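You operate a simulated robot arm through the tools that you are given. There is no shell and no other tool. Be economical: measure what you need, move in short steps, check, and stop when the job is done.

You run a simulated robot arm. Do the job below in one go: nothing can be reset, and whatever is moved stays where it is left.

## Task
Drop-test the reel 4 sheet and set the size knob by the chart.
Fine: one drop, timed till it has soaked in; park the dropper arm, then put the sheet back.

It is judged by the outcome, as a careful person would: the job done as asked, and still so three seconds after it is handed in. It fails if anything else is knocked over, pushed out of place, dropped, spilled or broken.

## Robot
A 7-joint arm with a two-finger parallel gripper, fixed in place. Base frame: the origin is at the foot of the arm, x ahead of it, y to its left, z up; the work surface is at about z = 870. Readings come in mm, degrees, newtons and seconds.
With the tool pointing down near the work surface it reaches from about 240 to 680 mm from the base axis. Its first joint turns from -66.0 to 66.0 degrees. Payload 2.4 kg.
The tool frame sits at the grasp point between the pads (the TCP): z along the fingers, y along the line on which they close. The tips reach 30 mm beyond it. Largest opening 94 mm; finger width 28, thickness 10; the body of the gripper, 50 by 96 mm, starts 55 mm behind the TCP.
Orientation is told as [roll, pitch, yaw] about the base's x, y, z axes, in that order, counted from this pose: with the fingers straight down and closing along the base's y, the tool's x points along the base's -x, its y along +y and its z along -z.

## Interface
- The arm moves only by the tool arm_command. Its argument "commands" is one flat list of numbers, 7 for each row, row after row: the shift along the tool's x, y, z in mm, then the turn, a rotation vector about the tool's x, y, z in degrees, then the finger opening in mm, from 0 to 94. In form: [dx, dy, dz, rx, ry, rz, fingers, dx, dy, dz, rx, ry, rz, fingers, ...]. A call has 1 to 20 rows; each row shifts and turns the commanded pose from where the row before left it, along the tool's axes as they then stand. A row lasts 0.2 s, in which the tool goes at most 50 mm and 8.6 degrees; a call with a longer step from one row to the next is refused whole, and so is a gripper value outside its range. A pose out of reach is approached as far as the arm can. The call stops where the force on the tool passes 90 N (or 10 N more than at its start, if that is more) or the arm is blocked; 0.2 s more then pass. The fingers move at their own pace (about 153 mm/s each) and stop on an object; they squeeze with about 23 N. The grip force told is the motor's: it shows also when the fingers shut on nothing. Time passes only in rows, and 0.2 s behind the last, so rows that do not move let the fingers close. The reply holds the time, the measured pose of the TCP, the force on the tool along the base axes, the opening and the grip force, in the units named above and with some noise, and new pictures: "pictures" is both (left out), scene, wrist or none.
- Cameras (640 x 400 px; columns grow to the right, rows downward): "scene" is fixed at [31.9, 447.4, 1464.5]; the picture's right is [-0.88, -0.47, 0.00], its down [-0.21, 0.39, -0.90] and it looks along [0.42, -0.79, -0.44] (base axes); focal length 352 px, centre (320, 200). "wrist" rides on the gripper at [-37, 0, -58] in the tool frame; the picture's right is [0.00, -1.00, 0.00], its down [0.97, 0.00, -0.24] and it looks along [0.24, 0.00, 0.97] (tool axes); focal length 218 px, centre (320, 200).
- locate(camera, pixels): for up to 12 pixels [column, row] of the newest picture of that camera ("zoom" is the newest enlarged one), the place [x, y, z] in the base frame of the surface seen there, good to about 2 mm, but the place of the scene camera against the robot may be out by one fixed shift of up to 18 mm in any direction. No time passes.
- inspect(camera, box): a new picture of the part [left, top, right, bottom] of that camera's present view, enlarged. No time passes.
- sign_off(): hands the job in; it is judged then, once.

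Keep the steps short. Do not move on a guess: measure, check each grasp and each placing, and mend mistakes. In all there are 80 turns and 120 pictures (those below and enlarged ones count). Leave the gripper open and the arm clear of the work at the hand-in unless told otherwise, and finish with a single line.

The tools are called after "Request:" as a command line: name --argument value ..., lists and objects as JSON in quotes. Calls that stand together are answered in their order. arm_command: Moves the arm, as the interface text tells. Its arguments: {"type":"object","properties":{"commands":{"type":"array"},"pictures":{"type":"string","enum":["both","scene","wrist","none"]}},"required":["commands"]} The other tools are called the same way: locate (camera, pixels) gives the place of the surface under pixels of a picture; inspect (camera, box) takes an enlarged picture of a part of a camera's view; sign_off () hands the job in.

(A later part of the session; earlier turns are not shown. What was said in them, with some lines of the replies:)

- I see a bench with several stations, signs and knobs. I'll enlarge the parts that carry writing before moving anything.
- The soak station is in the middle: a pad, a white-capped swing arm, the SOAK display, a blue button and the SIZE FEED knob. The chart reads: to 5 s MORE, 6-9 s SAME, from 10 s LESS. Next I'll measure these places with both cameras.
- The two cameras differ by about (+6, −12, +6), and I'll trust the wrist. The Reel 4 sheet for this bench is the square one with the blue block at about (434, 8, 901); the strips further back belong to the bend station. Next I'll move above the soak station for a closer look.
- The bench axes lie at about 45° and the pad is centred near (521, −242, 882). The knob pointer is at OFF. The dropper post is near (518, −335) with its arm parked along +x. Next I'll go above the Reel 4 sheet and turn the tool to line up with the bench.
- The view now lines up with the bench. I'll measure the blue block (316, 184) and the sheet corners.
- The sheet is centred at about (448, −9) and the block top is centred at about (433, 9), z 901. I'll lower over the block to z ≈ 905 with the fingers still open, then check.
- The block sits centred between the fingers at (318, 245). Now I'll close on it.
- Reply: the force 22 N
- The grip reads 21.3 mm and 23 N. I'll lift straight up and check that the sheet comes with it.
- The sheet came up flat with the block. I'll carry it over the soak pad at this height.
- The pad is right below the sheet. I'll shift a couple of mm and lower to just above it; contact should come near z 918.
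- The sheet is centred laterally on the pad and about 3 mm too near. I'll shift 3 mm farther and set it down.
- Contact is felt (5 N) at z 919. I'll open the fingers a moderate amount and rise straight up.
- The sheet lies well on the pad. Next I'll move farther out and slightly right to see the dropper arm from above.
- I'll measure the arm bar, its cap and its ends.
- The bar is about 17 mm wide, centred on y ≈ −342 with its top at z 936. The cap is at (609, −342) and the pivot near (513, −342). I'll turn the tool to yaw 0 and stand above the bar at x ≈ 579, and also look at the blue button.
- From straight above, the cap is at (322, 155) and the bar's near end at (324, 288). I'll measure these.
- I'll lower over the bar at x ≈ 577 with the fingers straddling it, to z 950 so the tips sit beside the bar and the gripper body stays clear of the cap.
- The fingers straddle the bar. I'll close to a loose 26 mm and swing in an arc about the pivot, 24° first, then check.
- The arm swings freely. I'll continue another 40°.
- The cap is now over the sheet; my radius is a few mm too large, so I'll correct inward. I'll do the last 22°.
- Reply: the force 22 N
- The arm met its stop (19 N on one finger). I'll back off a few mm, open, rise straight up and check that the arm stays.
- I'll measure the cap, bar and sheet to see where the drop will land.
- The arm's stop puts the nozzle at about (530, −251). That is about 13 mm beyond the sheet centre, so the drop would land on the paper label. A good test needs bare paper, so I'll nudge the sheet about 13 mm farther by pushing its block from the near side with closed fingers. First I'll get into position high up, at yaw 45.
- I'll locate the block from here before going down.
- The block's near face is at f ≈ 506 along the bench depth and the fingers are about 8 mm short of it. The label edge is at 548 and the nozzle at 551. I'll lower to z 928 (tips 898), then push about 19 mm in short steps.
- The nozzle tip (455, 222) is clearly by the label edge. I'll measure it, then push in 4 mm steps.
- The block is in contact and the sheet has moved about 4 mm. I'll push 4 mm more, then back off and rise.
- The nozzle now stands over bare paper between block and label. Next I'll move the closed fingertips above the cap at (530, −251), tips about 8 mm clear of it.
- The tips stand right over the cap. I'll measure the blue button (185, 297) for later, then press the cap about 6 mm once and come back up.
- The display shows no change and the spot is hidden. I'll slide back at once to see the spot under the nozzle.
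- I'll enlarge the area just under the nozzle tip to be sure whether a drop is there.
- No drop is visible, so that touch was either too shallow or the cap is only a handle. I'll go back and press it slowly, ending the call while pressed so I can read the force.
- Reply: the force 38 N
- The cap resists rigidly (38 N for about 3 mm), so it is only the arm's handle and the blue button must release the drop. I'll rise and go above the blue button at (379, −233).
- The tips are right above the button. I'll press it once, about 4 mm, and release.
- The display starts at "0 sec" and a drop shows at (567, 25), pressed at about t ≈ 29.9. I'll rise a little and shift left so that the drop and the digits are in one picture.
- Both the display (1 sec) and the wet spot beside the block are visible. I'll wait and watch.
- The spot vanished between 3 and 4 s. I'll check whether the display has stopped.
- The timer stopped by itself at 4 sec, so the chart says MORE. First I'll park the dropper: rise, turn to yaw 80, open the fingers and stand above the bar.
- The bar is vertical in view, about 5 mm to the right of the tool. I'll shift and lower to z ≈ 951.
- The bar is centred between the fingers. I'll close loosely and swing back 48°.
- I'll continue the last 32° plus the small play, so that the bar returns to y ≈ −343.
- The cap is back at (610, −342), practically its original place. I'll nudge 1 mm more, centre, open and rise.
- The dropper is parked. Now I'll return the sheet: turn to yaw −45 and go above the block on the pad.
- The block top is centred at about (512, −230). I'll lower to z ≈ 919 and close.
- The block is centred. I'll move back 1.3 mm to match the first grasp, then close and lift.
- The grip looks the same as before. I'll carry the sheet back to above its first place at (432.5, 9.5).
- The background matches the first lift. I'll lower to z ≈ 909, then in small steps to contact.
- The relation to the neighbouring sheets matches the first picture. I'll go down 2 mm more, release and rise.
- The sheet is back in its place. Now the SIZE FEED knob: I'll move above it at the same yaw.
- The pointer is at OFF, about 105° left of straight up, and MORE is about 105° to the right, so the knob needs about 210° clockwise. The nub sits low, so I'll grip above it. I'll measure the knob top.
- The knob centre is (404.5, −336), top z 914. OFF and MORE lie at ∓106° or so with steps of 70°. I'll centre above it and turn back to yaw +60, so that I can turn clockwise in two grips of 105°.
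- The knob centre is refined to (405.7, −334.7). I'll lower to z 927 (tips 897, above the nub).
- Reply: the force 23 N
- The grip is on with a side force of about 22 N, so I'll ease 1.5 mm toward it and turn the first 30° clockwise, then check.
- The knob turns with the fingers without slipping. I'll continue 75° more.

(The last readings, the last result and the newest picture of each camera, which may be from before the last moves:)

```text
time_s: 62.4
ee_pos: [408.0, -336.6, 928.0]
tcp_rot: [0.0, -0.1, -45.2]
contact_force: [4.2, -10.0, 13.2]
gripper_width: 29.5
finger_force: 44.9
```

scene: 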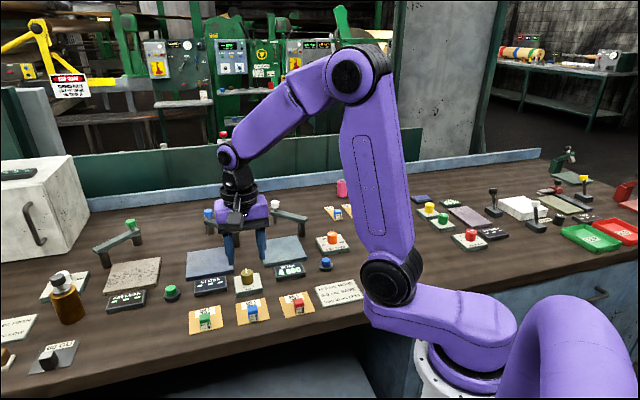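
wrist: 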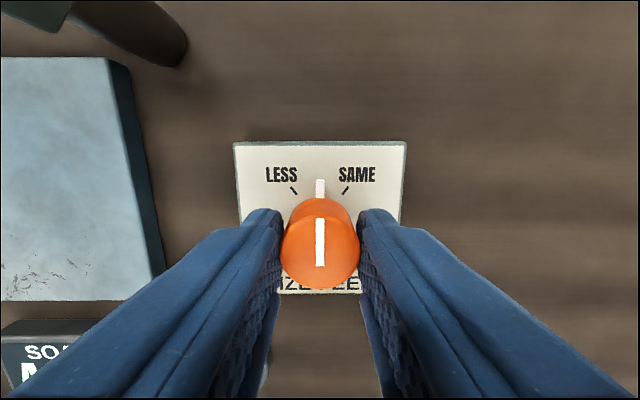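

The pointer is now straight up, halfway there. I'll open, rise and turn back 105° for the second grip.

Request:
arm_command --commands '[0, 0, 0, 0, 0, 0, 60, 0, 0, 0, 0, 0, 0, 60, 0, 0, -40, 0, 0, 0, 60, 0, 0, 0, 0, 0, -7.5, 60, 0, 0, 0, 0, 0, -7.5, 60, 0, 0, 0, 0, 0, -7.5, 60, 0, 0, 0, 0, 0, -7.5, 60, 0, 0, 0, 0, 0, -7.5, 60, 0, 0, 0, 0, 0, -7.5, 60, 0, 0, 0, 0, 0, -7.5, 60, 0, 0, 0, 0, 0, -7.5, 60, 0, 0, 0, 0, 0, -7.5, 60, 0, 0, 0, 0, 0, -7.5, 60, 0, 0, 0, 0, 0, -7.5, 60, 0, 0, 0, 0, 0, -7.5, 60, 0, 0, 0, 0, 0, -7.5, 60, 0, 0, 0, 0, 0, -7.5, 60]' --pictures "wrist"

```text
time_s: 66.0
ee_pos: [407.4, -337.1, 967.1]
tcp_rot: [0.0, 0.0, 60.1]
contact_force: [-0.3, -0.9, 0.0]
gripper_width: 60.1
finger_force: 0.1
```

wrist: 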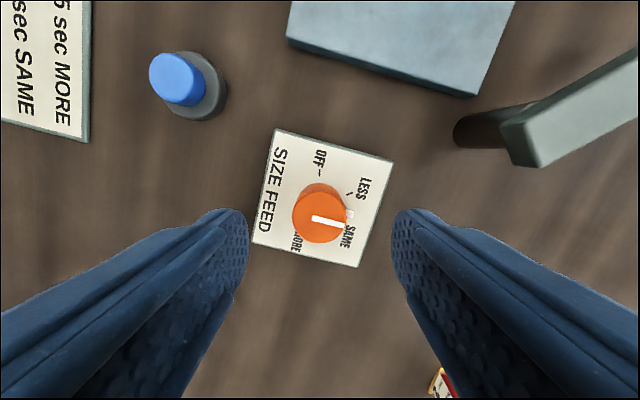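

The knob is centred at (320, 215). I'll lower, grip, and turn 97.5° clockwise, leaving the last bit for checking.

Request:
arm_command --commands '[0, 0, 25, 0, 0, 0, 60, 0, 0, 15, 0, 0, 0, 60, 0, 0, 0, 0, 0, 0, 26, 0, 0, 0, 0, 0, 0, 18, 0, 0, 0, 0, 0, 0, 18, 0, 0, 0, 0, 0, 7.5, 18, 0, 0, 0, 0, 0, 7.5, 18, 0, 0, 0, 0, 0, 7.5, 18, 0, 0, 0, 0, 0, 7.5, 18, 0, 0, 0, 0, 0, 7.5, 18, 0, 0, 0, 0, 0, 7.5, 18, 0, 0, 0, 0, 0, 7.5, 18, 0, 0, 0, 0, 0, 7.5, 18, 0, 0, 0, 0, 0, 7.5, 18, 0, 0, 0, 0, 0, 7.5, 18, 0, 0, 0, 0, 0, 7.5, 18, 0, 0, 0, 0, 0, 7.5, 18, 0, 0, 0, 0, 0, 7.5, 18]' --pictures "wrist"

Request:
inspect --camera "scene" --box '[290, 210, 380, 280]'

```text
time_s: 69.8
ee_pos: [405.8, -336.2, 926.9]
tcp_rot: [0.0, 0.0, -37.7]
contact_force: [-2.5, -7.6, -3.7]
gripper_width: 29.7
finger_force: 45.1
```

wrist: 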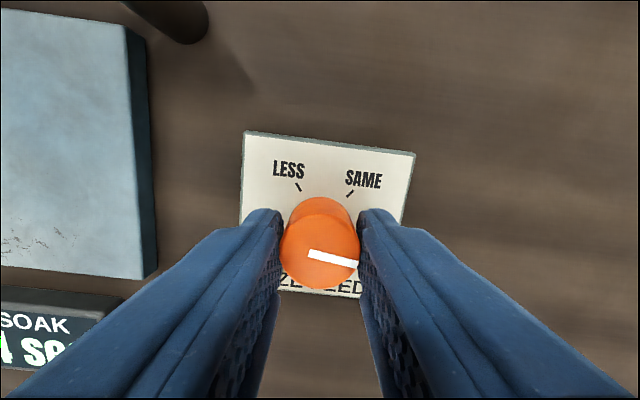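

```text
5.71 times, centred on (335, 245) of scene
```

zoom: 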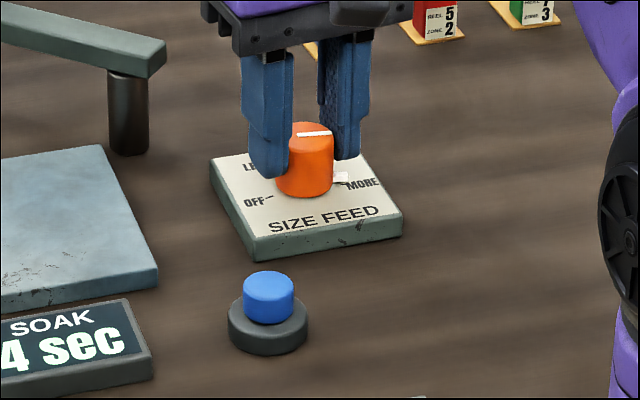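

The pointer is almost at MORE. I'll turn the last 8°, release, rise and check.

Request:
arm_command --commands '[0, 0, 0, 0, 0, 4, 18, 0, 0, 0, 0, 0, 4, 18, 0, 0, 0, 0, 0, 0, 18, 0, 0, 0, 0, 0, 0, 60, 0, 0, 0, 0, 0, 0, 60, 0, 0, -40, 0, 0, 0, 60, 0, 0, -40, 0, 0, 0, 60, 0, 0, -40, 0, 0, 0, 60]' --pictures "wrist"

Request:
inspect --camera "wrist" --box '[250, 110, 400, 230]'

```text
time_s: 71.6
ee_pos: [406.3, -334.5, 1048.0]
tcp_rot: [0.0, 0.1, -45.5]
contact_force: [-0.2, -0.6, 0.6]
gripper_width: 60.0
finger_force: 0.1
```

wrist: 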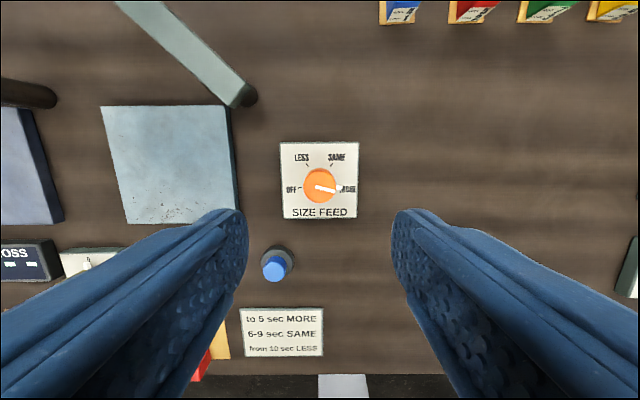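

```text
3.33 times, centred on (325, 170) of wrist
```

zoom: 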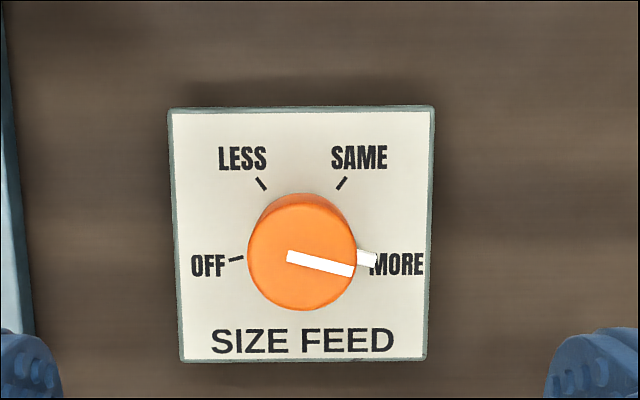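

The pointer stands on MORE, mirroring the OFF tick. I'll raise the arm clear and take a final look at the bench.

Request:
arm_command --commands '[0, 0, -40, 0, 0, 0, 94, 0, 0, -40, 0, 0, 0, 94, 0, 0, -40, 0, 0, 0, 94, 0, 0, -30, 0, 0, 0, 94]' --pictures "both"

Request:
inspect --camera "scene" --box '[170, 180, 390, 340]'

```text
time_s: 72.6
ee_pos: [407.4, -334.7, 1197.9]
tcp_rot: [-0.1, 0.0, -45.7]
contact_force: [-0.7, 1.2, -1.2]
gripper_width: 94.2
finger_force: 0.0
```

scene: 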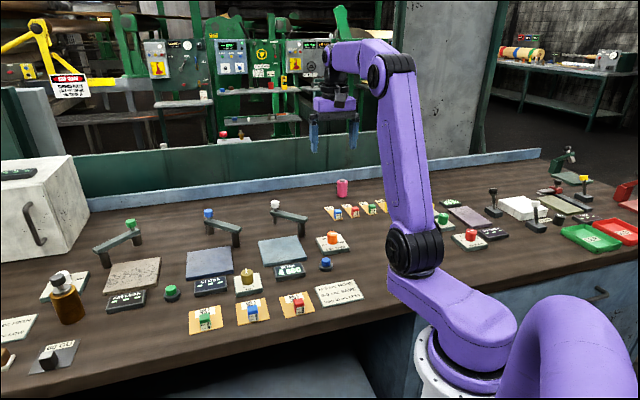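
wrist: 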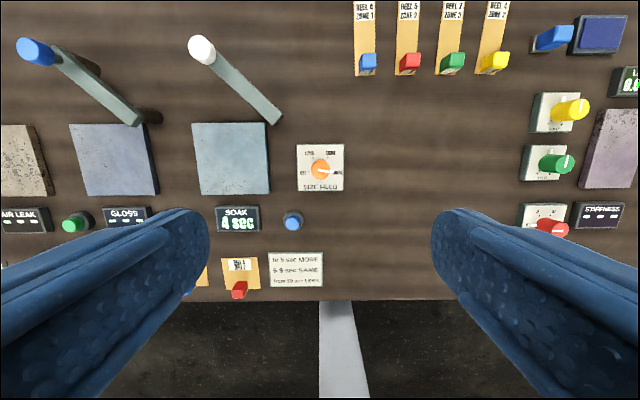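

```text
2.50 times, centred on (280, 260) of scene
```

zoom: 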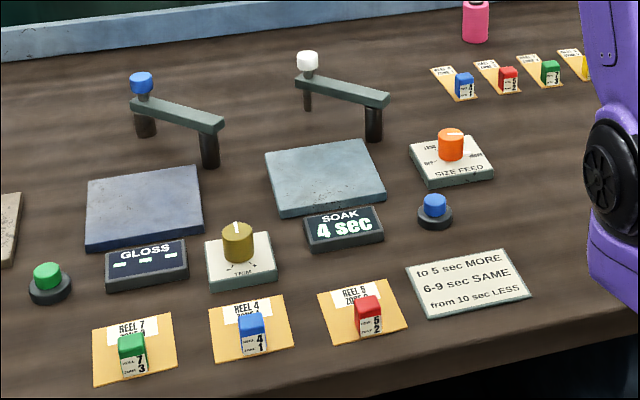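

The display reads 4 sec, the dropper is parked, the sheet is back in its place, the knob is on MORE and the arm is clear with the gripper open. I'm handing in.

Request:
sign_off

```text
The job is handed in.
```

The Reel 4 sheet soaked in its one drop in 4 seconds, so the size knob is set to MORE; the dropper arm is parked and the sheet is back in its place.
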